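You operate a simulated robot arm through the tools that you are given. There is no shell and no other tool.

The job below is to be done with a simulated robot arm. You get a single attempt, and the scene is never put back.

Task
Stir the red mug of tea and serve it with the pale bun.
Fine: mug on the coaster, bun on the cream plate, used spoon across the dish. Set down upright: what you pick out.

It is judged by the outcome, as a careful person would: the job done as asked, and still so three seconds after it is handed in. It fails if anything else is knocked over, pushed out of place, dropped, spilled or broken.

Robot
A 6-joint arm with a fingered hand, fixed in place. Base frame: the origin is at the foot of the arm, x ahead of it, y to its left, z up; the work surface is at about z = 760. Lengths are in mm, angles in rad, forces in N, time in s.
With the tool pointing down near the work surface it reaches from about 320 to 740 mm from the base axis. Its first joint turns from -2.007 to 2.007 rad. Payload 4 kg.
The TCP is the grasp point between the finger pads, 26 mm short of the fingertips. In the tool frame z runs along the fingers and y along their closing line. Largest opening 132 mm; the body of the gripper starts 73 mm behind the TCP. The gripper is a hand of 4 fingers: y runs from the thumb to the fingers, the wrist lies at [0, 0, -239] in the tool frame, and closing takes about 1.5 s.
Orientation is that of the tool frame in the base frame, as a unit quaternion [w, x, y, z]. With the fingers straight down and closing along the base's y, the tool's x points along the base's -x, its y along +y and its z along -z.

Tools
- The arm moves only by the tool send_rows. Its argument "deltas" is a list of rows, each a list of 2 entries, a list of its own where there are three numbers: the shift along the base's x, y, z in mm, then the turn, a rotation vector about the base's x, y, z in rad. In form: [[[tx, ty, tz], [rx, ry, rz]], ...]. A call has 1 to 20 rows; each row is the pose to reach, as a shift and turn from the pose commanded when the call began. "hand" is the finger opening in mm, from 0 to 132, set as the call begins (left out, the last holds). Each row takes 0.2 s and may step no farther than 50 mm and 0.15 rad from the row before; otherwise, or with a gripper value out of range, the whole call is refused. Where a pose cannot be reached the arm comes as near as it can. A force on the tool above 90 N (or 10 N above the force at the start of the call, whichever is more), or a blocked arm, ends the call early, and 0.2 s more pass. Each finger travels about 153 mm/s and halts on what it meets, pressing with about 22 N; the grip force reading is that of the motor and also rises with nothing between the fingers. The clock runs only during rows and for 0.2 s after the last one: add rows that repeat a pose to give the fingers time. The reply holds the time, the measured pose of the TCP, the force on the tool along the base axes, the opening and the grip force, in the units named above and with some noise, with the torque about the TCP (base axes, N m) and any sound that the robot's microphone picked up.
- Cameras (640 x 400 px; columns grow to the right, rows downward): "scene" is fixed at [220.4, -498.7, 1334.6]; the picture's right is [0.74, -0.67, 0.00], its down [-0.46, -0.50, -0.74] and it looks along [0.49, 0.54, -0.68] (base axes); focal length 257 px, centre (320, 200). "wrist" rides on the gripper at [68, 2, -97] in the tool frame; the picture's right is [-0.03, 1.00, 0.00], its down [-0.82, -0.02, -0.58] and it looks along [-0.58, -0.01, 0.82] (tool axes); focal length 270 px, centre (320, 200).
- capture(camera): a new picture of that camera. It takes no simulated time.
- slide_trunk(by): slides the trunk up (or, below 0, down) by that many mm; the arm rides with it, the base frame stays. It gives what a move gives, with no picture.
- set_fingers(finger1, finger2, finger3, thumb_bend): sets how far each is bent, from 0 (flat) to 100 (curled in); at 30 the hand is open as for a grip, at 70 the pads meet at the TCP. One left out holds its place. A second passes; each finger stops where it meets its share of the squeeze, and holds until it gets a number again. A gripper value or a shape takes the hand back. It gives what a move gives, with no picture; readings hold the bend of each and the force on the fingers (four entries, about 0 where the hand has none), thumb and palm.
- preshape(shape): the hand has 4 fingers and takes this shape, open, in about a second: jaw (thumb against the fingers, like two jaws); tri (thumb and two fingers); tip (a fingertip pinch); poke (one finger out to press); point (the index stretched); flat (the hand flat); cup (the hand cupped); fist (a fist). The gripper value then closes the fingers along that shape, each until it touches; the sizes above hold for jaw. It gives what a move gives, with no picture.
- measure_at(camera, pixels): for up to 12 pixels [column, row] of the newest picture of that camera ("zoom" is the newest enlarged one), the place [x, y, z] in the base frame of the surface seen there, good to about 3 mm. It takes no simulated time.
- enlarge(camera, box): a new picture of the part [left, top, right, bottom] of that camera's present view, enlarged. It takes no simulated time.
- hand_in(): hands the job in; it is judged then, once.

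Open the gripper and draw the arm clear of the work before you hand the job in, unless the task says otherwise.

The tools are called after "Call:" by a JSON object that holds its "op" and its "data". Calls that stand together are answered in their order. send_rows: Moves the arm, as the interface text tells. Its arguments: {"type":"object","properties":{"deltas":{"type":"array"},"hand":{"type":"number"}},"required":["deltas"]} The other tools are called the same way: slide_trunk (by) slides the trunk up or down; preshape (shape) gives the hand a shape; set_fingers (finger1, finger2, finger3, thumb_bend) moves the fingers one by one; capture (camera) takes a picture; measure_at (camera, pixels) gives the place of the surface under pixels of a picture; enlarge (camera, box) takes an enlarged picture of a part of a camera's view; hand_in () hands the job in.

At the start:

```text
time: 0.0
eef_pos: [547.0, -106.4, 1138.9]
ee_rot: [-0.001, 0.0, 1.0, 0.0]
ft_force: [0.2, 0.5, -0.6]
wrist_torque: [-0.04, 0.01, -0.04]
opening: 132.2
finger_force: 0.0
shape: jaw
bend: [30.0, 30.0, 30.0, 30.0]
finger forces: [0.1, 0.0, 0.0, 0.0, 0.0, 0.0]
trunk travel left (down, up): [-875.0, 115.0]
```

scene: 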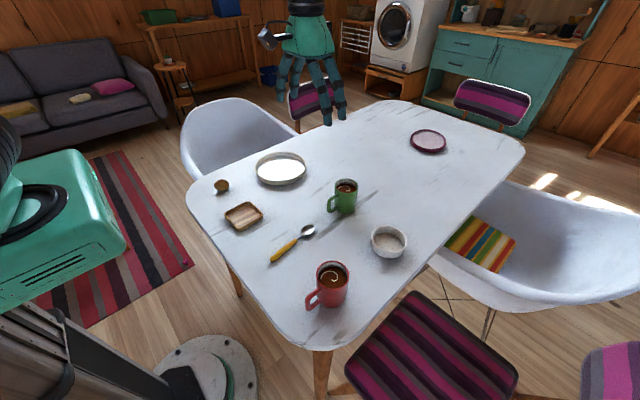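
wrist: 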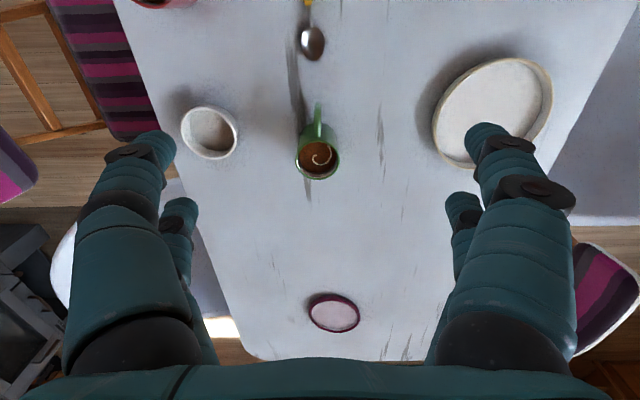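

The scene picture shows a red mug near (328,284), a green mug (343,197), a spoon (293,243), a small bowl (388,242), a cream plate (281,168), a square wooden dish (243,216), a brown thing (221,186) and a purple-rimmed disc (428,141). I'll enlarge parts to identify each item.

Call:
{"op": "enlarge", "data": {"camera": "scene", "box": [180, 130, 340, 270]}}

Call:
{"op": "enlarge", "data": {"camera": "scene", "box": [260, 200, 420, 320]}}

Call:
{"op": "enlarge", "data": {"camera": "scene", "box": [340, 90, 540, 220]}}

Call:
{"op": "enlarge", "data": {"camera": "scene", "box": [0, 0, 220, 140]}}

```text
2.86 times, centred on (260, 200) of scene
```

zoom: 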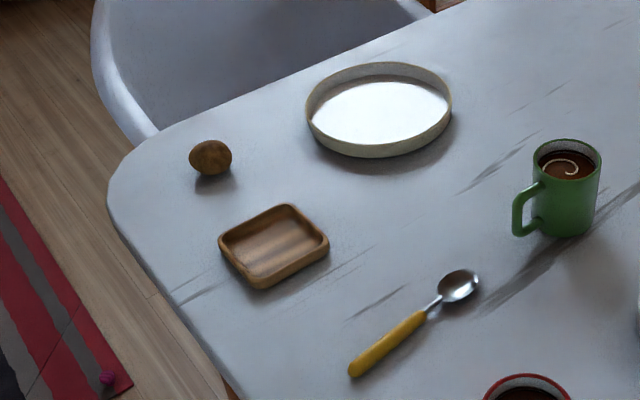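

```text
3.33 times, centred on (340, 260) of scene
```

zoom: 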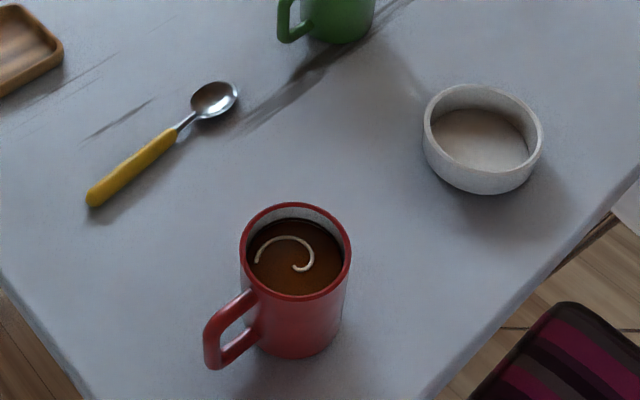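

```text
3.08 times, centred on (440, 155) of scene
```

zoom: 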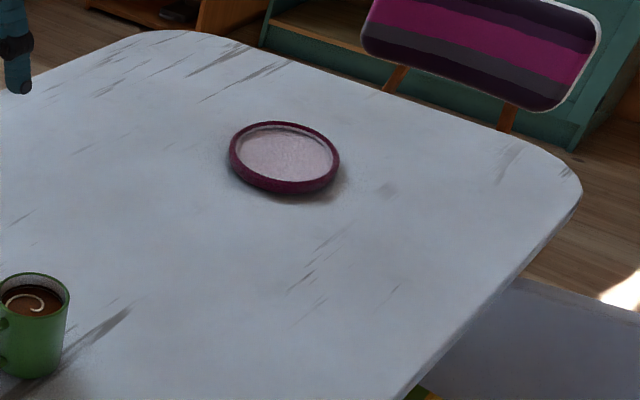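

```text
2.86 times, centred on (110, 70) of scene
```

zoom: 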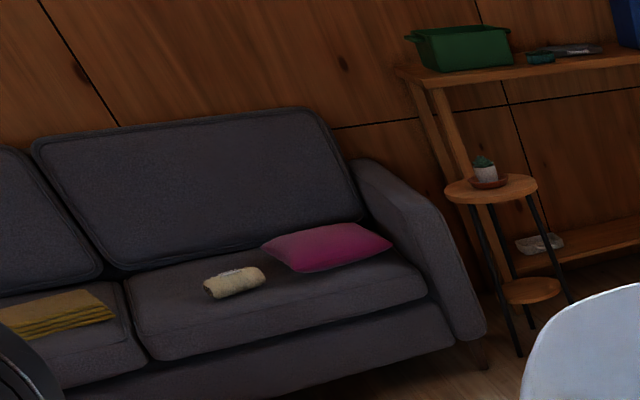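

No pale bun is obvious yet; the ball at (221,186) looks brown. I'll look closer at the ball, the bowl, and the wrist view to find the bun.

Call:
{"op": "enlarge", "data": {"camera": "scene", "box": [205, 172, 245, 197]}}

Call:
{"op": "enlarge", "data": {"camera": "scene", "box": [360, 217, 420, 265]}}

Call:
{"op": "enlarge", "data": {"camera": "wrist", "box": [120, 0, 360, 150]}}

Call:
{"op": "enlarge", "data": {"camera": "wrist", "box": [400, 30, 600, 180]}}

Call:
{"op": "measure_at", "data": {"camera": "scene", "pixels": [[221, 183], [281, 172], [243, 216], [276, 258], [308, 231], [334, 275], [329, 300], [388, 243], [347, 186], [343, 210], [428, 141], [312, 302]]}}

```text
16.00 times, centred on (225, 184) of scene
```

zoom: 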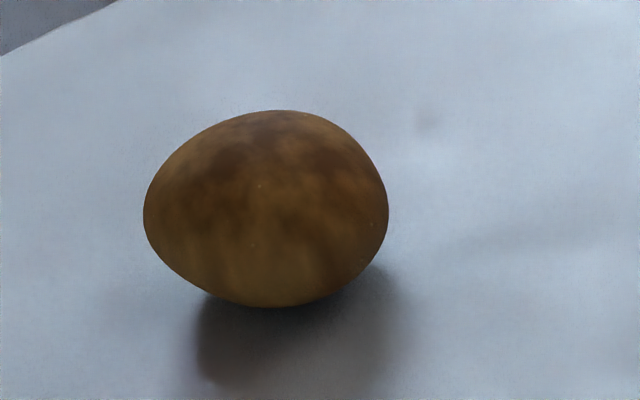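

```text
8.33 times, centred on (390, 241) of scene
```

zoom: 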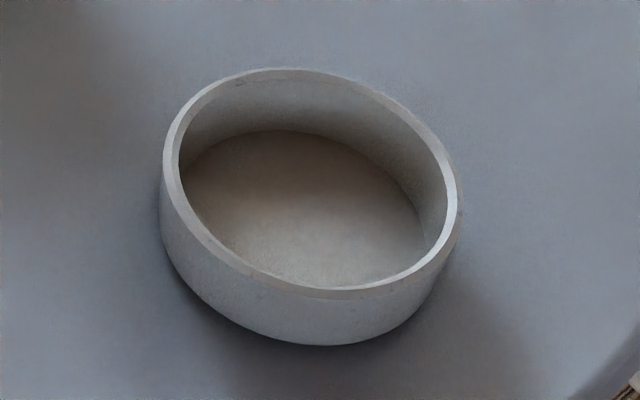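

```text
2.67 times, centred on (240, 75) of wrist
```

zoom: 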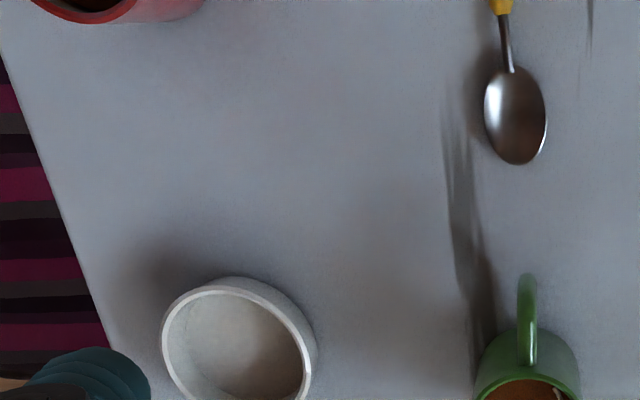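

```text
2.67 times, centred on (500, 105) of wrist
```

zoom: 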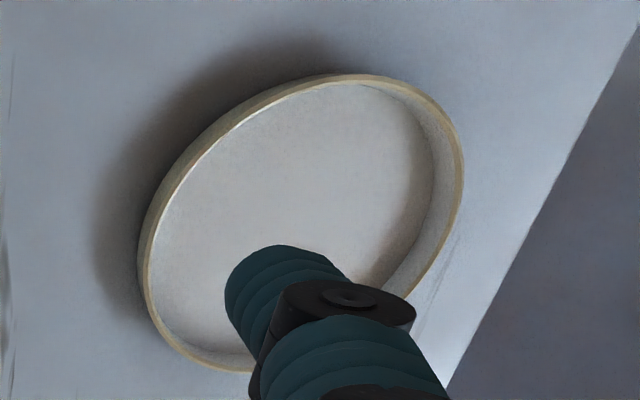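

```text
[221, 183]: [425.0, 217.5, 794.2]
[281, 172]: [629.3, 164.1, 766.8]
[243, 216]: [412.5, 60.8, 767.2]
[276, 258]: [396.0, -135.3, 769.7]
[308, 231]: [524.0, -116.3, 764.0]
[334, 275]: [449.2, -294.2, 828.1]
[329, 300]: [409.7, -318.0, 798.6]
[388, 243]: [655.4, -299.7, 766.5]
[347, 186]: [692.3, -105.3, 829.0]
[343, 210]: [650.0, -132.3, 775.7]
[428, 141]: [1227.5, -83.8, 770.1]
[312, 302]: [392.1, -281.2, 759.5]
```

Measured: ball at (425,217), plate (629,164), wooden tray (412,61), spoon from (396,-135) to (524,-116), red mug about (440,-300), bowl (655,-300), green mug (692,-110), and the purple disc at x≈1227, beyond reach. I haven't found the pale bun or a clear coaster, so I'll move the arm back for a wrist view of the near table.

Call:
{"op": "send_rows", "data": {"deltas": [[[-40, 0, 0], [0, 0, 0]], [[-80, 0, 0], [0, 0, 0]], [[-120, 0, 0], [0, 0, 0]], [[-160, 0, 0], [0, 0, 0]], [[-180, 0, 0], [0, 0, 0]], [[-180, 0, 0], [0, 0, 0]]]}}

Call:
{"op": "capture", "data": {"camera": "wrist"}}

Call:
{"op": "capture", "data": {"camera": "scene"}}

```text
time: 1.4
eef_pos: [368.2, -106.0, 1139.8]
ee_rot: [0.0, -0.001, 1.0, 0.0]
ft_force: [0.2, 0.0, 0.4]
wrist_torque: [-0.01, -0.02, 0.0]
opening: 132.1
finger_force: 0.0
shape: jaw
bend: [30.0, 30.0, 30.0, 30.0]
finger forces: [0.1, 0.1, 0.0, 0.1, 0.0, 0.0]
trunk travel left (down, up): [-875.0, 115.0]
```

```text
taken
```

wrist: 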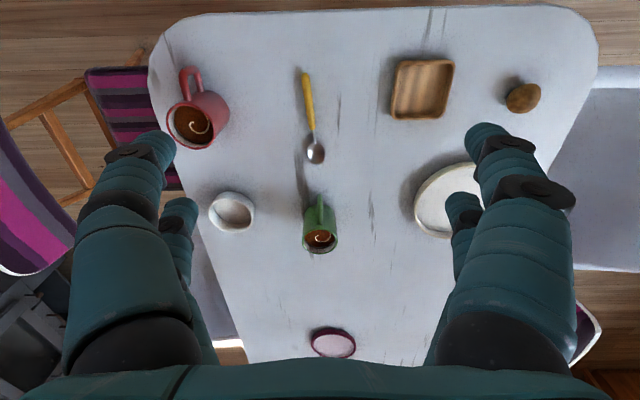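

```text
taken
```

scene: 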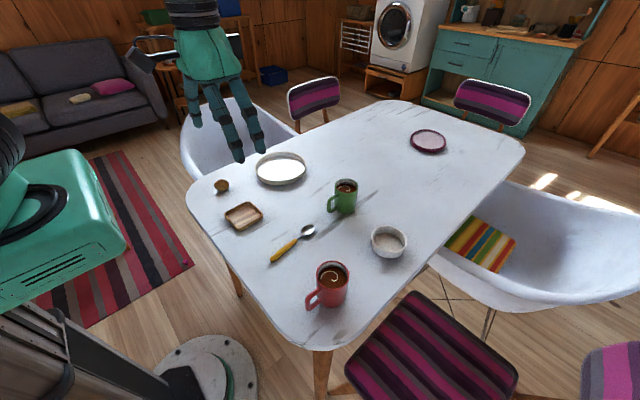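

The wrist view now shows the whole table: red mug (196,118), spoon (311,118), wooden tray (421,88), ball (523,97), cream plate (450,200), bowl (232,211), green mug (319,225), purple disc (333,342). There is only one bun-like item, so I'll zoom in on each to be sure.

Call:
{"op": "enlarge", "data": {"camera": "wrist", "box": [480, 60, 576, 120]}}

Call:
{"op": "enlarge", "data": {"camera": "wrist", "box": [370, 40, 480, 140]}}

Call:
{"op": "enlarge", "data": {"camera": "wrist", "box": [150, 50, 350, 175]}}

Call:
{"op": "enlarge", "data": {"camera": "wrist", "box": [200, 170, 380, 370]}}

Call:
{"op": "enlarge", "data": {"camera": "scene", "box": [400, 120, 460, 160]}}

Call:
{"op": "enlarge", "data": {"camera": "scene", "box": [50, 80, 130, 120]}}

```text
6.67 times, centred on (528, 90) of wrist
```

zoom: 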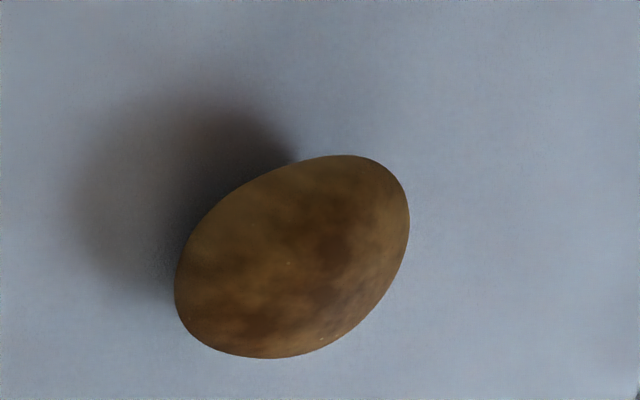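

```text
4.00 times, centred on (425, 90) of wrist
```

zoom: 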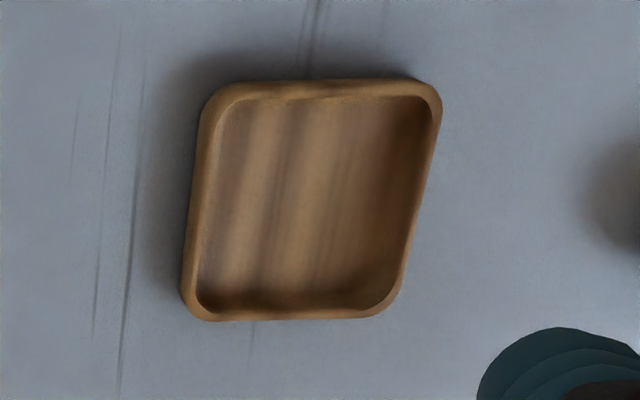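

```text
3.20 times, centred on (250, 112) of wrist
```

zoom: 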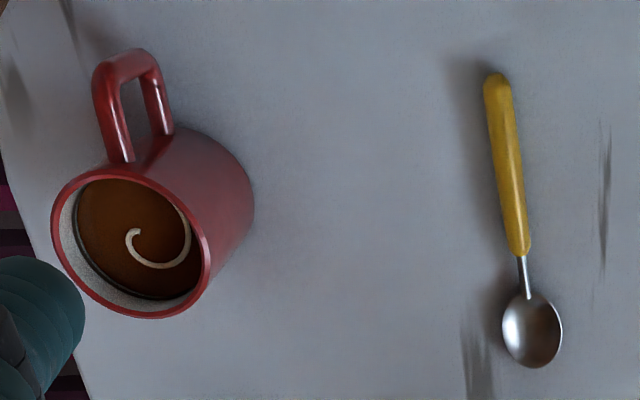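

```text
2.00 times, centred on (290, 270) of wrist
```

zoom: 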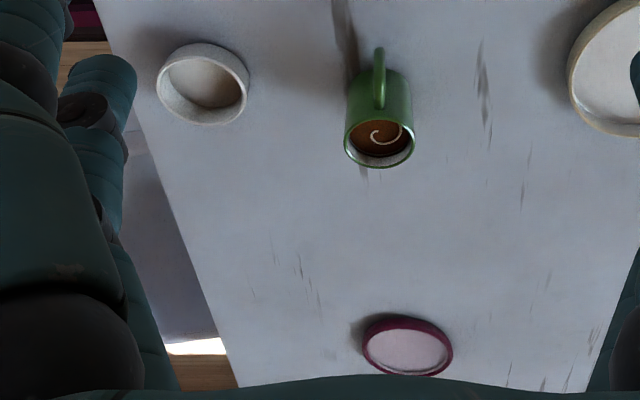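

```text
10.00 times, centred on (430, 140) of scene
```

zoom: 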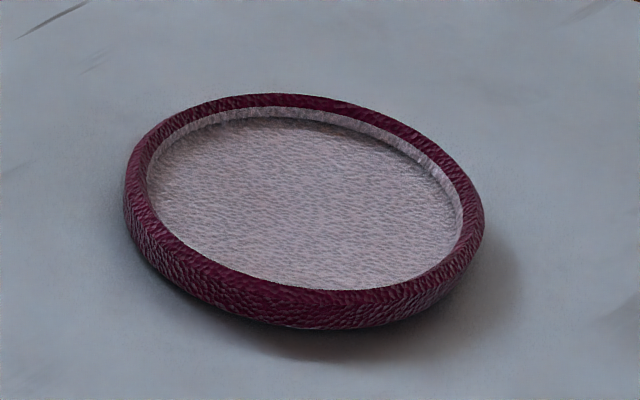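

```text
8.00 times, centred on (90, 100) of scene
```

zoom: 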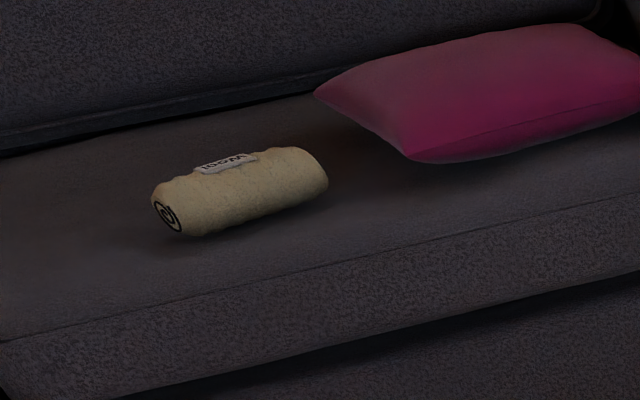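

Everything on the table top is accounted for; the only bun-like thing on the table is brown, and the purple disc is ~157 mm wide and out of reach. Before settling, I'll turn the hand to look to the robot's right for any other surface or a paler bun.

Call:
{"op": "send_rows", "data": {"deltas": [[[0, 0, 0], [0, 0, -0.14]], [[0, 0, 0], [0, 0, -0.28]], [[0, 0, 0], [0, 0, -0.42]], [[0, 0, 0], [0, 0, -0.56]], [[0, 0, 0], [0, 0, -0.7]], [[0, 0, 0], [0, 0, -0.84]], [[0, 0, 0], [0, 0, -0.98]], [[0, 0, 0], [0, 0, -1.12]], [[0, 0, 0], [0, 0, -1.26]], [[0, 0, 0], [0, 0, -1.4]], [[0, 0, 0], [0, 0, -1.54]], [[0, 0, 0], [0, 0, -1.54]]]}}

Call:
{"op": "capture", "data": {"camera": "wrist"}}

Call:
{"op": "capture", "data": {"camera": "scene"}}

```text
time: 4.0
eef_pos: [367.9, -107.1, 1136.7]
ee_rot: [0.0, 0.697, 0.717, -0.001]
ft_force: [-0.6, -0.3, -1.2]
wrist_torque: [0.0, 0.04, 0.0]
opening: 132.1
finger_force: 0.1
shape: jaw
bend: [30.0, 30.0, 30.0, 30.0]
finger forces: [0.0, 0.0, 0.0, 0.1, 0.0, 0.0]
trunk travel left (down, up): [-875.0, 115.0]
```

```text
taken
```

wrist: 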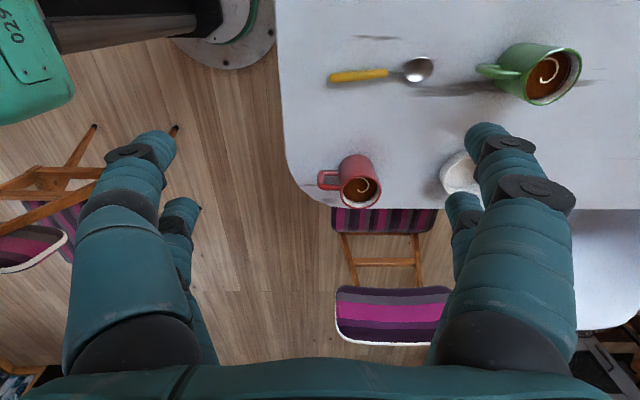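

```text
taken
```

scene: 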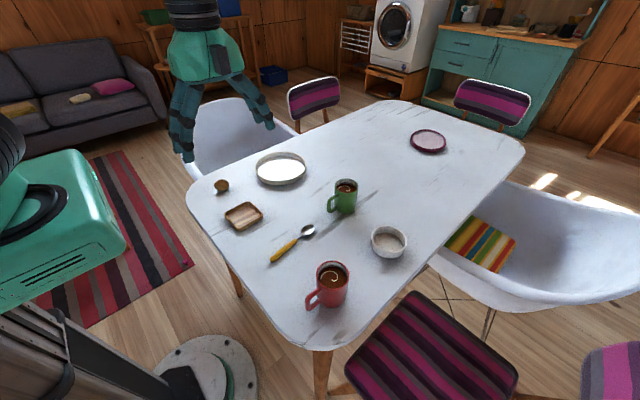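

To the robot's right there is only floor and chairs, with no other surface, so the brown-crusted ball at scene (221,186) is the only bun around. Next I'll measure the wooden tray precisely in a zoom.

Call:
{"op": "enlarge", "data": {"camera": "scene", "box": [215, 192, 271, 240]}}

```text
8.33 times, centred on (243, 216) of scene
```

zoom: 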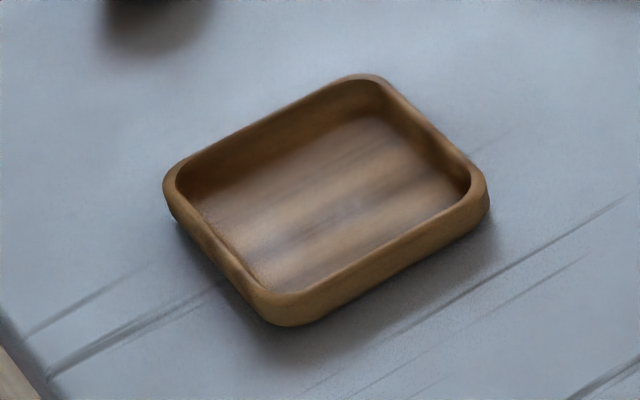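

The tray's rim corners are near zoom (168,190), (365,78), (484,180), (280,310), and its floor is inside that. I'll measure these points.

Call:
{"op": "measure_at", "data": {"camera": "zoom", "pixels": [[174, 178], [362, 80], [480, 178], [278, 302], [220, 205], [365, 125], [440, 195], [285, 275], [330, 205], [250, 140], [385, 250], [120, 200]]}}

```text
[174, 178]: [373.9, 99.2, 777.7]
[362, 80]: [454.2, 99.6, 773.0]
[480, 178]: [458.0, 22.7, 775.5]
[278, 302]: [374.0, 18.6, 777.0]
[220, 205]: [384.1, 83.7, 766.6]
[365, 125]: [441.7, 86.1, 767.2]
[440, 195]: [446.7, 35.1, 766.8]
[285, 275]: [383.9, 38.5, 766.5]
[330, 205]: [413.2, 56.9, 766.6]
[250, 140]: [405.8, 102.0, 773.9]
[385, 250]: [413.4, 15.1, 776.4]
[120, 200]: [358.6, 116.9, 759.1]
```

The tray is about 90 mm outer, floor z≈767, rim z≈777, floor roughly 384–447 by 36–86 at the corners I picked. Now I'll zoom on the red mug to get its size.

Call:
{"op": "enlarge", "data": {"camera": "scene", "box": [295, 252, 365, 316]}}

```text
6.25 times, centred on (330, 284) of scene
```

zoom: 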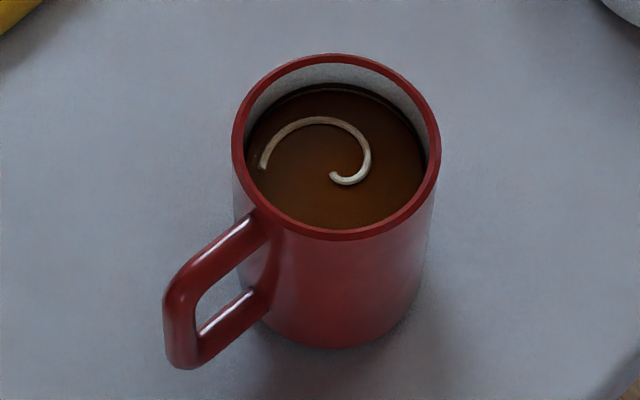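

The mug rim spans zoom (233–440, 54–240), tea surface inside, and the handle lies lower-left at (190,310). I'll measure rim, tea, base and handle points.

Call:
{"op": "measure_at", "data": {"camera": "zoom", "pixels": [[237, 150], [436, 150], [335, 57], [335, 235], [330, 190], [300, 105], [340, 330], [255, 225], [185, 280], [185, 355], [410, 310], [340, 345]]}}

Call:
{"op": "enlarge", "data": {"camera": "wrist", "box": [310, 145, 400, 215]}}

```text
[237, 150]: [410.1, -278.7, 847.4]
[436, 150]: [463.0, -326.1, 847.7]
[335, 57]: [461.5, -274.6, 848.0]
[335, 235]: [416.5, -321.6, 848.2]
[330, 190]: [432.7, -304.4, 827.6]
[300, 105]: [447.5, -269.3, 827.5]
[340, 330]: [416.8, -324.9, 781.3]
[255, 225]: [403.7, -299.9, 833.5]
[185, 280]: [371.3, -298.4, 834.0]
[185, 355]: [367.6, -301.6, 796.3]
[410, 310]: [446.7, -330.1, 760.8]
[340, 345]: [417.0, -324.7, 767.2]
```

```text
5.71 times, centred on (355, 180) of wrist
```

zoom: 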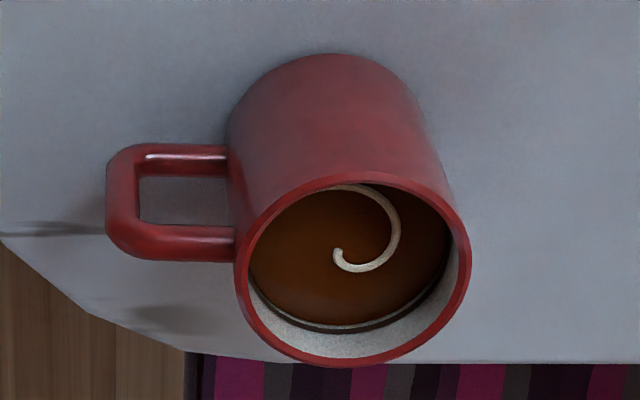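

The mug is about 71 mm wide, centred near (438,-300), rim z=848, tea at z≈828, handle toward -x. I'll also look to the robot's left before deciding that the single bun is the right one.

Call:
{"op": "send_rows", "data": {"deltas": [[[0, 0, 0], [0, 0, 0.15]], [[0, 0, 0], [0, 0, 0.3]], [[0, 0, 0], [0, 0, 0.45]], [[0, 0, 0], [0, 0, 0.6]], [[0, 0, 0], [0, 0, 0.75]], [[0, 20, 0], [0, 0, 0.9]], [[0, 40, 0], [0, 0, 1.05]], [[0, 60, 0], [0, 0, 1.2]], [[0, 80, 0], [0, 0, 1.35]], [[0, 100, 0], [0, 0, 1.5]], [[0, 120, 0], [0, 0, 1.65]], [[0, 140, 0], [0, 0, 1.8]], [[0, 160, 0], [0, 0, 1.95]], [[0, 180, 0], [0, 0, 2.1]], [[0, 200, 0], [0, 0, 2.25]], [[0, 220, 0], [0, 0, 2.4]], [[0, 240, 0], [0, 0, 2.55]], [[0, 260, 0], [0, 0, 2.7]], [[0, 280, 0], [0, 0, 2.85]], [[0, 300, 0], [0, 0, 3.0]]]}}

Call:
{"op": "capture", "data": {"camera": "wrist"}}

Call:
{"op": "capture", "data": {"camera": "scene"}}

```text
time: 8.2
eef_pos: [368.4, 193.6, 1137.5]
ee_rot: [0.0, -0.668, 0.744, 0.0]
ft_force: [0.1, -0.3, 0.2]
wrist_torque: [-0.05, -0.01, 0.02]
opening: 131.9
finger_force: 0.1
shape: jaw
bend: [30.0, 30.0, 30.0, 30.0]
finger forces: [0.0, 0.0, 0.1, 0.0, 0.0, 0.1]
trunk travel left (down, up): [-875.0, 115.0]
```

```text
taken
```

wrist: 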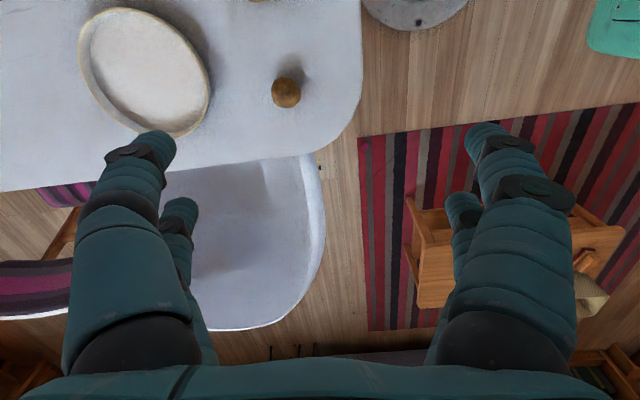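

```text
taken
```

scene: 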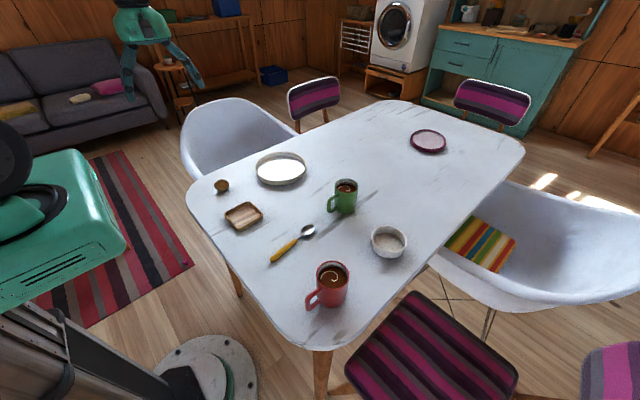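

There's a small wooden stool or table on the rug at wrist (480,250), with something beige at (590,295). I'll zoom in there.

Call:
{"op": "enlarge", "data": {"camera": "wrist", "box": [390, 160, 640, 340]}}

Call:
{"op": "measure_at", "data": {"camera": "wrist", "pixels": [[590, 300], [585, 265], [430, 250], [600, 240], [285, 92], [275, 85], [296, 100], [500, 150]]}}

Call:
{"op": "enlarge", "data": {"camera": "wrist", "box": [250, 60, 330, 120]}}

```text
2.22 times, centred on (515, 250) of wrist
```

zoom: 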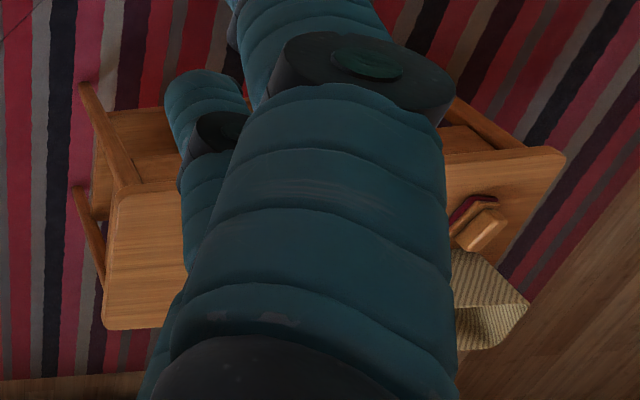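

```text
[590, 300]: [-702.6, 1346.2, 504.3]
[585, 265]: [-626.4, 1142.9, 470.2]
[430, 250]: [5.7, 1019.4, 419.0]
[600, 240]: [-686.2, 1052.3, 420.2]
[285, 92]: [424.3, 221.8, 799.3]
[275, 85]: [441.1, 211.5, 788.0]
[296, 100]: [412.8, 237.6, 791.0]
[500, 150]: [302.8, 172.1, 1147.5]
```

```text
6.67 times, centred on (290, 90) of wrist
```

zoom: 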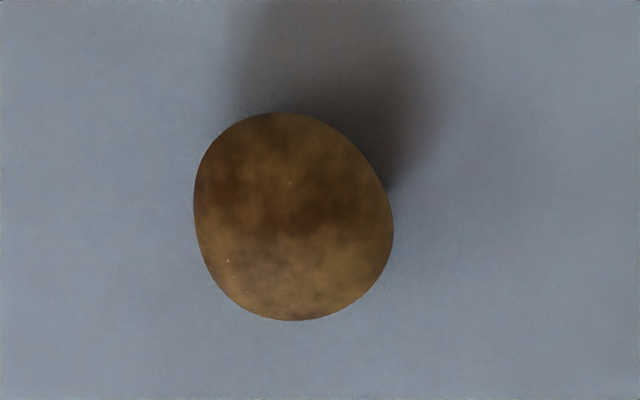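

The bench on the rug is far-off furniture, so the bun at (425,220), top z≈799, is the only one. I'll measure its outline in this zoom.

Call:
{"op": "measure_at", "data": {"camera": "zoom", "pixels": [[290, 215], [200, 215], [388, 230], [285, 118], [295, 315], [230, 150], [360, 290], [220, 290], [340, 145], [150, 215], [450, 250], [290, 360]]}}

Call:
{"op": "enlarge", "data": {"camera": "scene", "box": [245, 145, 317, 193]}}

```text
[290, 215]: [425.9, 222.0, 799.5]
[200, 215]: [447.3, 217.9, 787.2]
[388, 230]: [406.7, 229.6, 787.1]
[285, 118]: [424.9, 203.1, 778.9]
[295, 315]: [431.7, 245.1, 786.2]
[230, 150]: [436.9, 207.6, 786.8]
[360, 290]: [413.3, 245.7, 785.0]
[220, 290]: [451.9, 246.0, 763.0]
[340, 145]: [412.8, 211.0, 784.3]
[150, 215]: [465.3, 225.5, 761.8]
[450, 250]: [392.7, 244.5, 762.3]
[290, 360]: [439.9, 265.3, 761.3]
```

```text
8.33 times, centred on (281, 169) of scene
```

zoom: 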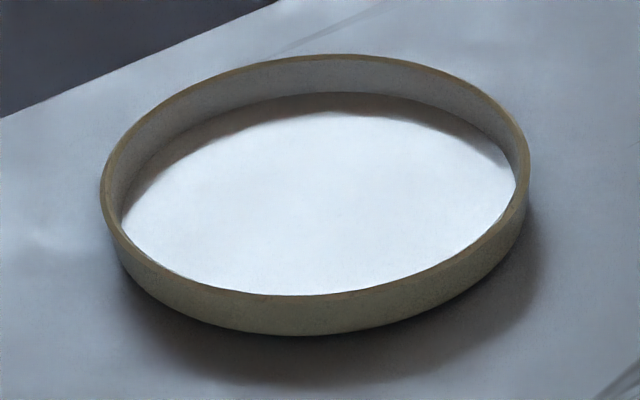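

Bun: centre ≈ (427,224), about 44 mm wide and 38 mm tall. Now I'll measure the cream plate rim and floor in this zoom.

Call:
{"op": "measure_at", "data": {"camera": "zoom", "pixels": [[105, 190], [525, 185], [330, 57], [300, 298], [315, 200], [200, 90], [450, 85], [180, 210], [450, 200], [320, 110]]}}

Call:
{"op": "enlarge", "data": {"camera": "scene", "box": [360, 217, 420, 265]}}

```text
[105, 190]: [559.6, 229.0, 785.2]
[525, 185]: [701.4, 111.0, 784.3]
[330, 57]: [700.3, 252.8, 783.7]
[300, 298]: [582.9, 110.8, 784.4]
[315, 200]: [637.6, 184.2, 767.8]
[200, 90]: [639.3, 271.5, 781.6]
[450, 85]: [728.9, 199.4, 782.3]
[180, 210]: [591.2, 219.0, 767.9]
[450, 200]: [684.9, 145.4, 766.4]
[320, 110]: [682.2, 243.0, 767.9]
```

```text
8.33 times, centred on (390, 241) of scene
```

zoom: 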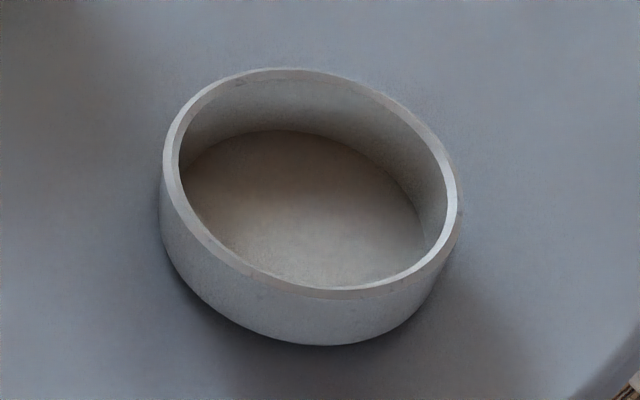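

Plate centre ≈ (637,178), floor z≈767.5, rim z≈784.5, radius ≈ 92. Now the grey-white bowl's rim and floor.

Call:
{"op": "measure_at", "data": {"camera": "zoom", "pixels": [[170, 170], [452, 210], [290, 73], [310, 292], [305, 210], [220, 95], [410, 125], [205, 235], [400, 275], [300, 140], [320, 340]]}}

Call:
{"op": "enlarge", "data": {"camera": "scene", "box": [262, 218, 326, 270]}}

```text
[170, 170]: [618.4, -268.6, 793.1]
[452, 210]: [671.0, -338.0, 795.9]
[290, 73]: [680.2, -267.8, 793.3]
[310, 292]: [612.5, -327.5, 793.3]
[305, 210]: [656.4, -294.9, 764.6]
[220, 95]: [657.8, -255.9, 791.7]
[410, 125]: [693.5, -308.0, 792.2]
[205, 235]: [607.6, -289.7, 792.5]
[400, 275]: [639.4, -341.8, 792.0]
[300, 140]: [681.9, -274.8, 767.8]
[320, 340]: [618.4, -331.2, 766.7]
```

```text
7.69 times, centred on (294, 244) of scene
```

zoom: 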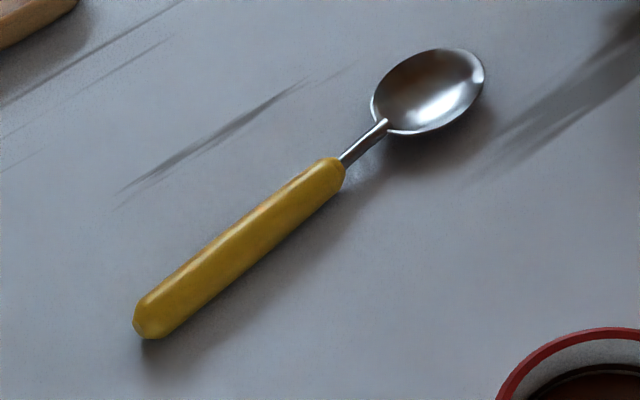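

Bowl centre ≈ (648,-299), rim z≈793, rim diameter ≈ 90. Now the spoon's points: handle end (150,325), neck (345,160), bowl tip (480,65).

Call:
{"op": "measure_at", "data": {"camera": "zoom", "pixels": [[145, 310], [152, 328], [190, 280], [240, 235], [290, 200], [330, 170], [365, 140], [385, 125], [430, 90], [475, 65], [376, 95], [420, 130]]}}

```text
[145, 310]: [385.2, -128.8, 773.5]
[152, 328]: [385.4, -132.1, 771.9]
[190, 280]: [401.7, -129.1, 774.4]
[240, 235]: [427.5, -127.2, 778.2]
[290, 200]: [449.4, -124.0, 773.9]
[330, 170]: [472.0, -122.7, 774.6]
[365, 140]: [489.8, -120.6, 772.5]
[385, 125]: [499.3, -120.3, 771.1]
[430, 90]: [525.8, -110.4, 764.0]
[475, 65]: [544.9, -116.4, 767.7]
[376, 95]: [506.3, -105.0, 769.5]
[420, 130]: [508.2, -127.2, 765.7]
```

Spoon: handle from (383,-131) to (475,-123), ~14 mm thick, tip at (549,-115). I'll bring the hand above the handle, well up, aligned across the spoon (about 0.085 rad yaw), and check finger shapes there.

Call:
{"op": "send_rows", "data": {"deltas": [[[6.2, -32.1, -13.7], [0, 0, -0.1375]], [[12.4, -64.2, -27.4], [0, 0, -0.275]], [[18.6, -96.3, -41.1], [0, 0, -0.4125]], [[24.8, -128.4, -54.8], [0, 0, -0.55]], [[31, -160.5, -68.5], [0, 0, -0.6875]], [[37.2, -192.6, -82.2], [0, 0, -0.825]], [[43.4, -224.7, -95.9], [0, 0, -0.9625]], [[49.6, -256.8, -109.6], [0, 0, -1.1]], [[55.8, -288.9, -123.3], [0, 0, -1.2375]], [[62, -321, -137], [0, 0, -1.375]], [[62, -321, -137], [0, 0, -1.375]]]}}

Call:
{"op": "preshape", "data": {"shape": "tip"}}

Call:
{"op": "capture", "data": {"camera": "scene"}}

Call:
{"op": "capture", "data": {"camera": "wrist"}}

```text
time: 10.6
eef_pos: [430.2, -127.2, 1000.3]
ee_rot: [0.0, -0.042, 0.999, 0.001]
ft_force: [0.3, -0.1, -0.1]
wrist_torque: [-0.03, 0.0, -0.02]
opening: 131.8
finger_force: 0.0
shape: jaw
bend: [30.0, 30.0, 30.0, 30.0]
finger forces: [0.0, 0.0, 0.0, 0.0, 0.0, 0.0]
trunk travel left (down, up): [-875.0, 115.0]
```

```text
time: 11.5
eef_pos: [430.3, -126.6, 1000.2]
ee_rot: [0.0, -0.043, 0.999, 0.0]
ft_force: [-0.1, 0.2, 0.4]
wrist_torque: [0.02, -0.01, 0.0]
opening: 132.0
finger_force: 0.0
shape: tip
bend: [30.0, 30.0, 30.0, 30.0]
finger forces: [0.1, 0.1, 0.1, 0.0, 0.0, 0.1]
trunk travel left (down, up): [-875.0, 115.0]
```

```text
taken
```

scene: 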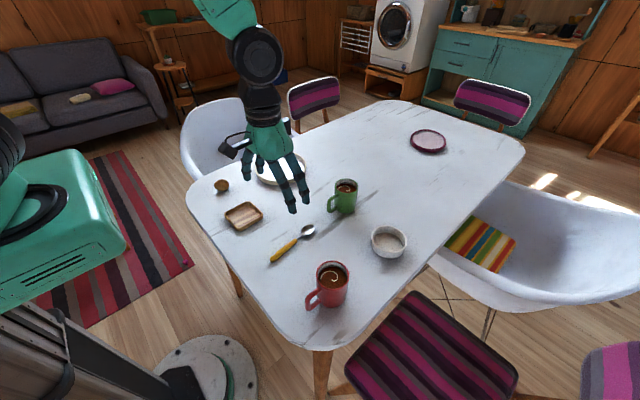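

```text
taken
```

wrist: 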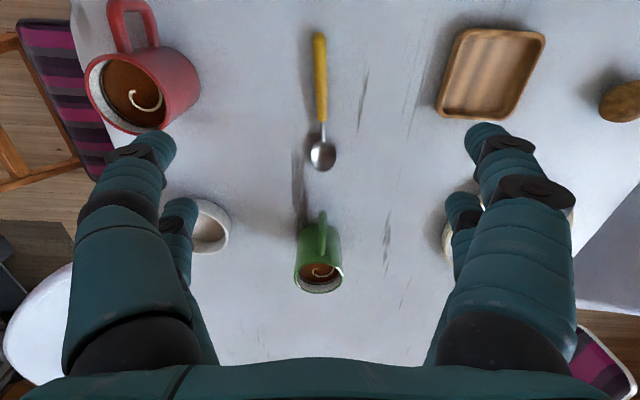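

The hand hangs above the spoon at scene (270,170). I'll zoom in on the hand and then test closing it to learn how the tips move.

Call:
{"op": "enlarge", "data": {"camera": "scene", "box": [220, 110, 330, 220]}}

Call:
{"op": "send_rows", "data": {"deltas": [[[0, 0, 0], [0, 0, 0]], [[0, 0, 0], [0, 0, 0]], [[0, 0, 0], [0, 0, 0]], [[0, 0, 0], [0, 0, 0]], [[0, 0, 0], [0, 0, 0]]], "hand": 30}}

Call:
{"op": "enlarge", "data": {"camera": "scene", "box": [220, 110, 330, 220]}}

Call:
{"op": "capture", "data": {"camera": "wrist"}}

```text
3.64 times, centred on (275, 165) of scene
```

zoom: 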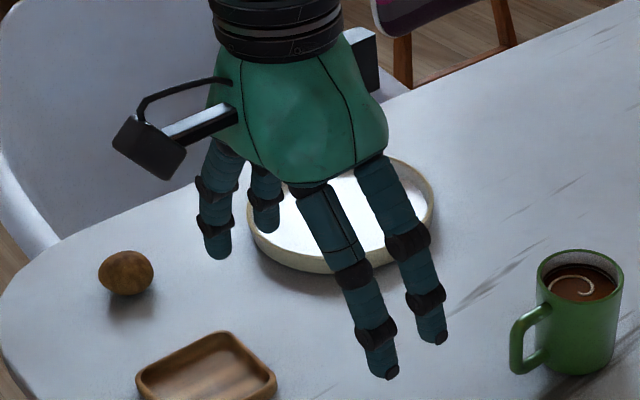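

```text
time: 12.7
eef_pos: [430.6, -125.9, 999.9]
ee_rot: [0.0, -0.043, 0.999, 0.001]
ft_force: [0.1, 0.0, 0.0]
wrist_torque: [0.02, 0.02, -0.03]
opening: 30.4
finger_force: 0.0
shape: tip
bend: [73.0, 73.0, 73.0, 70.0]
finger forces: [0.0, 0.0, 0.1, 0.1, 0.0, 0.1]
trunk travel left (down, up): [-875.0, 115.0]
```

```text
3.64 times, centred on (275, 165) of scene
```

zoom: 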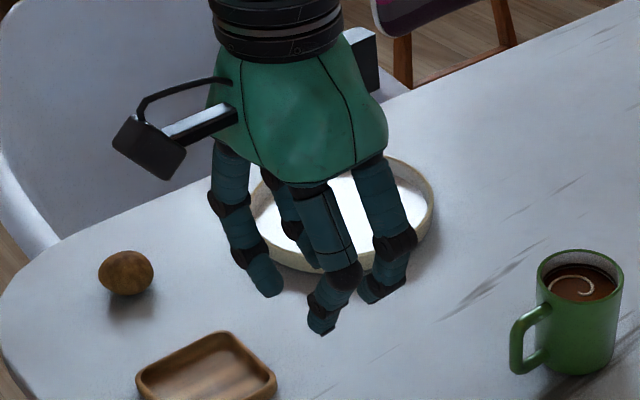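

```text
taken
```

wrist: 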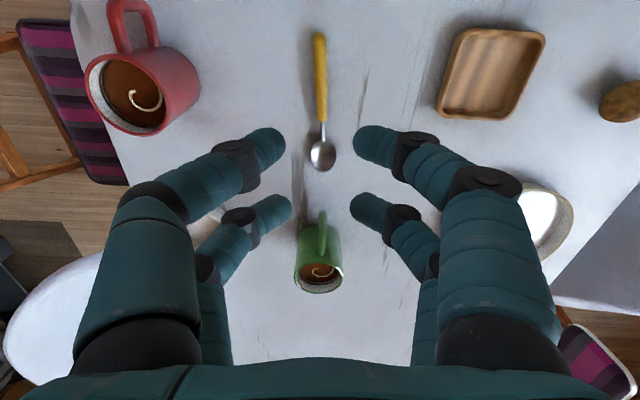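

Four digits, two opposing pairs, curl inward as they close. I'll measure the digit tips at this 30 mm opening in the wrist picture: (270,140), (370,140), (280,205), (362,205).

Call:
{"op": "measure_at", "data": {"camera": "wrist", "pixels": [[275, 140], [270, 148], [365, 140], [370, 148], [282, 205], [360, 205], [240, 155], [400, 150]]}}

Call:
{"op": "measure_at", "data": {"camera": "zoom", "pixels": [[322, 333], [320, 320], [272, 292], [375, 298], [332, 285], [262, 280]]}}

```text
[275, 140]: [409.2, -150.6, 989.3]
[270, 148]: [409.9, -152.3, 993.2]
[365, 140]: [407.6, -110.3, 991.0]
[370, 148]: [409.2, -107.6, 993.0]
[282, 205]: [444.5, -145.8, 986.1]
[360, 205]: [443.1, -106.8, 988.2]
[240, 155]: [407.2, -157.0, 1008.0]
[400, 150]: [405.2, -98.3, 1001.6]
```

```text
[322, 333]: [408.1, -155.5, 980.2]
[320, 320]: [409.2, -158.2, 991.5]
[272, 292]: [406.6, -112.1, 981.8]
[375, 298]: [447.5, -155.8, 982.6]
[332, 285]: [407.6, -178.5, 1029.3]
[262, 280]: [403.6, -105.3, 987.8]
```

At 30 mm opening the tips hang about 20 mm below the TCP, with the pairs about ±19 mm along tool x. I'll close to 12 mm in the air to see where the tips end up for a handle-size grip.

Call:
{"op": "send_rows", "data": {"deltas": [[[0, 0, 0], [0, 0, 0]], [[0, 0, 0], [0, 0, 0]], [[0, 0, 0], [0, 0, 0]]], "hand": 12}}

Call:
{"op": "capture", "data": {"camera": "wrist"}}

Call:
{"op": "enlarge", "data": {"camera": "scene", "box": [220, 110, 330, 220]}}

```text
time: 13.5
eef_pos: [430.1, -125.4, 1000.2]
ee_rot: [0.001, -0.042, 0.999, 0.001]
ft_force: [0.1, -0.6, 0.5]
wrist_torque: [-0.01, -0.01, 0.0]
opening: 12.5
finger_force: 0.1
shape: tip
bend: [72.0, 72.0, 72.0, 70.0]
finger forces: [0.1, 0.0, 0.0, 0.0, 0.0, 0.0]
trunk travel left (down, up): [-875.0, 115.0]
```

```text
taken
```

wrist: 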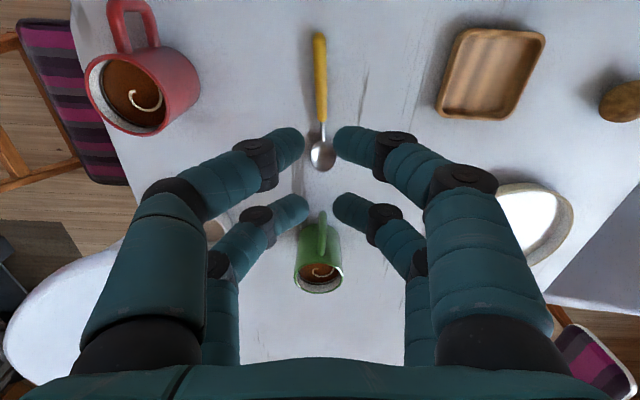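

```text
3.64 times, centred on (275, 165) of scene
```

zoom: 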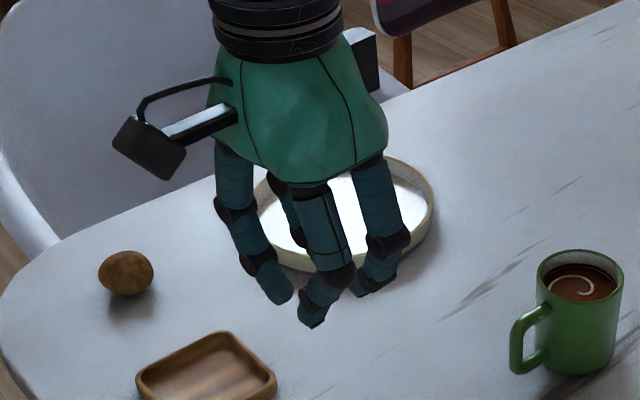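

Now I'll measure tip positions at the 12 mm opening.

Call:
{"op": "measure_at", "data": {"camera": "wrist", "pixels": [[300, 138], [295, 150], [338, 138], [345, 150], [304, 208], [338, 206], [292, 133], [347, 131]]}}

Call:
{"op": "measure_at", "data": {"camera": "zoom", "pixels": [[313, 326], [315, 318], [281, 303], [280, 295], [366, 293], [330, 305]]}}

```text
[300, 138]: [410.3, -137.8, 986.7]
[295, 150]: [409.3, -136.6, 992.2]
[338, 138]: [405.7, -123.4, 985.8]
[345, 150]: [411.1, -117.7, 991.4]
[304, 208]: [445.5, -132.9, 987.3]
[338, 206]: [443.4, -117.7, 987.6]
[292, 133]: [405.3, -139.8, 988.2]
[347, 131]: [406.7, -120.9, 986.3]
```

```text
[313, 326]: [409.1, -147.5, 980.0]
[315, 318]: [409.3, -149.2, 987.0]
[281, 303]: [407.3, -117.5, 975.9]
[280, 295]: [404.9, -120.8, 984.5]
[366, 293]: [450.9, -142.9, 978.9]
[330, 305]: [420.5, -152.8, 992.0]
```

Tips end about 24 mm below the TCP when nearly closed, so a TCP height of about 785 suits the spoon handle. I'll check the handle's axis from above with the wrist view, at (318,40)–(322,115).

Call:
{"op": "enlarge", "data": {"camera": "wrist", "box": [280, 20, 360, 180]}}

Call:
{"op": "measure_at", "data": {"camera": "wrist", "pixels": [[319, 35], [319, 45], [320, 60], [320, 75], [321, 90], [322, 110], [315, 60], [325, 60], [316, 90], [326, 90], [322, 150], [322, 168]]}}

```text
2.50 times, centred on (320, 100) of wrist
```

zoom: 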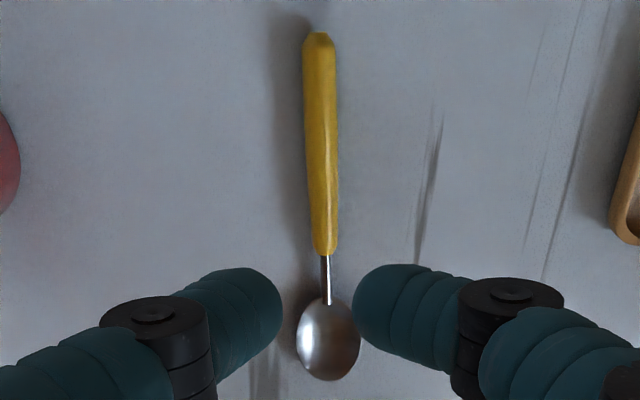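

```text
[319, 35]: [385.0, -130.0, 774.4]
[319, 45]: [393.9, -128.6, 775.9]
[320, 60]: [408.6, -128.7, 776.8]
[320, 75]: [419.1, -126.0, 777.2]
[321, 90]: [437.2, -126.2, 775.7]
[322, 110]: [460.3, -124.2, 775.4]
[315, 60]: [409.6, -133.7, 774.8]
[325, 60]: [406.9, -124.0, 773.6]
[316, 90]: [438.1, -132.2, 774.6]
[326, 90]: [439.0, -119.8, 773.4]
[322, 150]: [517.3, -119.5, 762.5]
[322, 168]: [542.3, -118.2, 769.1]
```

The handle axis at x=410 is y≈-128, top z≈776. I'll open to 45 mm, move over it, and descend to TCP z≈785 without closing yet.

Call:
{"op": "send_rows", "data": {"deltas": [[[-20.3, -1.9, 0], [0, 0, 0]], [[-20.3, -1.9, -40], [0, 0, 0]], [[-20.3, -1.9, -80], [0, 0, 0]], [[-20.3, -1.9, -120], [0, 0, 0]], [[-20.3, -1.9, -150], [0, 0, 0]], [[-20.3, -1.9, -170], [0, 0, 0]], [[-20.3, -1.9, -185], [0, 0, 0]], [[-20.3, -1.9, -197], [0, 0, 0]], [[-20.3, -1.9, -206], [0, 0, 0]], [[-20.3, -1.9, -212], [0, 0, 0]], [[-20.3, -1.9, -212], [0, 0, 0]]], "hand": 45}}

Call:
{"op": "capture", "data": {"camera": "wrist"}}

Call:
{"op": "enlarge", "data": {"camera": "scene", "box": [220, 190, 330, 290]}}

```text
time: 15.9
eef_pos: [407.6, -129.8, 787.8]
ee_rot: [0.0, -0.042, 0.999, 0.0]
ft_force: [0.2, -0.1, -0.9]
wrist_torque: [0.0, -0.02, 0.01]
opening: 44.7
finger_force: 0.2
shape: tip
bend: [73.0, 73.0, 73.0, 70.0]
finger forces: [0.0, 0.1, 0.0, 0.0, 0.0, 0.0]
trunk travel left (down, up): [-875.0, 115.0]
```

```text
taken
```

wrist: 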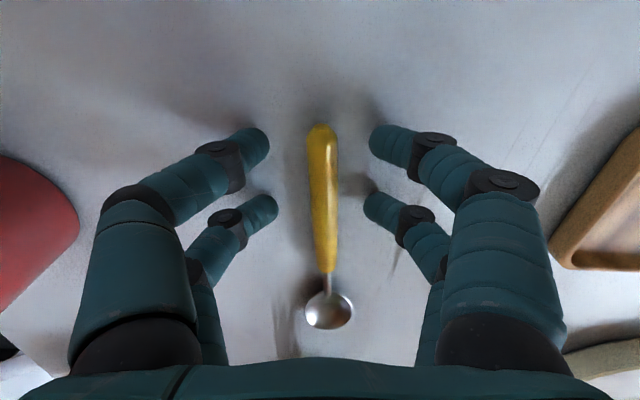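

```text
4.00 times, centred on (275, 240) of scene
```

zoom: 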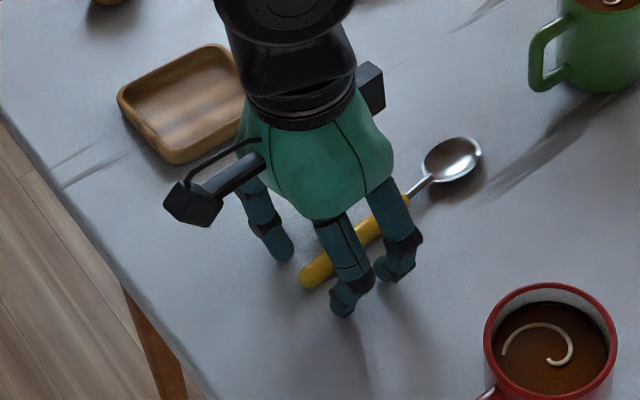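

The handle (322,125–270) is centred between the digit pairs and the TCP is at z=787.8. I'll lower 2 mm more and close on it.

Call:
{"op": "send_rows", "data": {"deltas": [[[0, 0, -1.2], [0, 0, 0]], [[0, 0, -2.3], [0, 0, 0]]]}}

Call:
{"op": "send_rows", "data": {"deltas": [[[0, 0, 0], [0, 0, 0]], [[0, 0, 0], [0, 0, 0]], [[0, 0, 0], [0, 0, 0]], [[0, 0, 0], [0, 0, 0]], [[0, 0, 0], [0, 0, 0]], [[0, 0, 0], [0, 0, 0]]], "hand": 2}}

Call:
{"op": "capture", "data": {"camera": "wrist"}}

Call:
{"op": "enlarge", "data": {"camera": "scene", "box": [220, 190, 330, 290]}}

```text
time: 16.5
eef_pos: [408.2, -130.1, 786.5]
ee_rot: [0.0, -0.043, 0.999, 0.0]
ft_force: [-0.6, 0.8, 11.7]
wrist_torque: [0.15, 0.01, -0.01]
opening: 45.4
finger_force: 0.0
shape: tip
bend: [74.0, 74.0, 74.0, 70.0]
finger forces: [4.2, 4.0, 3.0, 0.0, 0.0, 0.0]
trunk travel left (down, up): [-875.0, 115.0]
```

```text
time: 17.9
eef_pos: [407.2, -128.7, 786.2]
ee_rot: [-0.001, -0.043, 0.999, 0.0]
ft_force: [1.5, 1.2, 2.6]
wrist_torque: [0.01, 0.02, -0.02]
opening: 7.0
finger_force: 21.9
shape: tip
bend: [75.0, 76.0, 76.0, 68.0]
finger forces: [20.8, 14.7, 11.6, 0.0, 25.5, 0.0]
trunk travel left (down, up): [-875.0, 115.0]
```

```text
taken
```

wrist: 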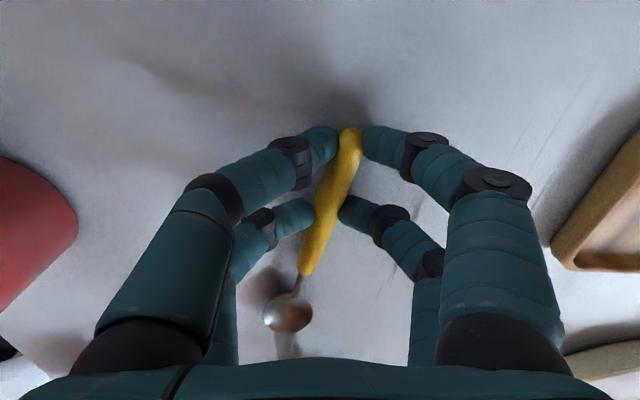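

```text
4.00 times, centred on (275, 240) of scene
```

zoom: 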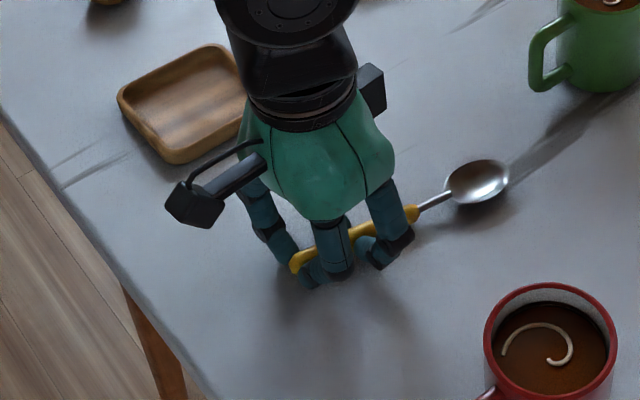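

The grip reads ~22 N, but the spoon has yawed in the hand: its head is now at (290,315) in the wrist view instead of (328,310). I'll lift just 6 mm to see how it's held before deciding whether to regrip.

Call:
{"op": "send_rows", "data": {"deltas": [[[0, 0, 3], [0, 0, 0]], [[0, 0, 6], [0, 0, 0]], [[0, 0, 6], [0, 0, 0]]]}}

Call:
{"op": "capture", "data": {"camera": "wrist"}}

Call:
{"op": "enlarge", "data": {"camera": "scene", "box": [250, 210, 330, 270]}}

```text
time: 18.7
eef_pos: [408.9, -129.6, 792.2]
ee_rot: [0.0, -0.043, 0.999, 0.0]
ft_force: [0.0, -0.4, -0.3]
wrist_torque: [0.0, 0.01, -0.03]
opening: 7.1
finger_force: 22.1
shape: tip
bend: [74.0, 76.0, 76.0, 68.0]
finger forces: [20.2, 14.4, 11.9, 0.1, 22.3, 0.0]
trunk travel left (down, up): [-875.0, 115.0]
```

```text
taken
```

wrist: 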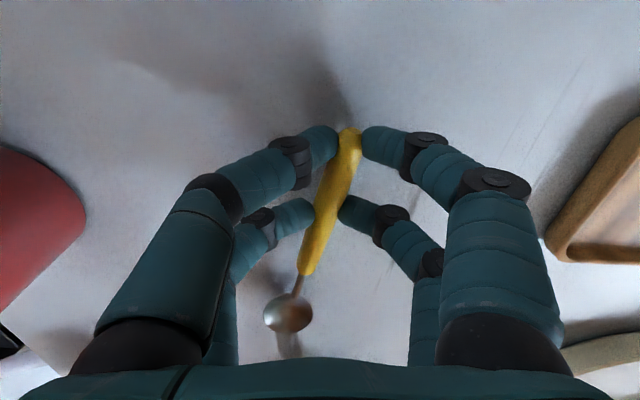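

```text
6.67 times, centred on (290, 240) of scene
```

zoom: 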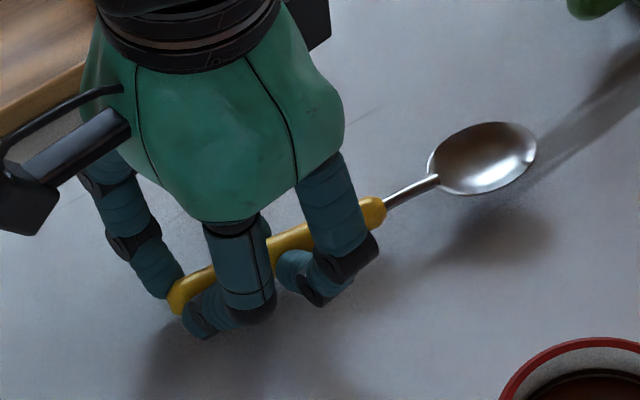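

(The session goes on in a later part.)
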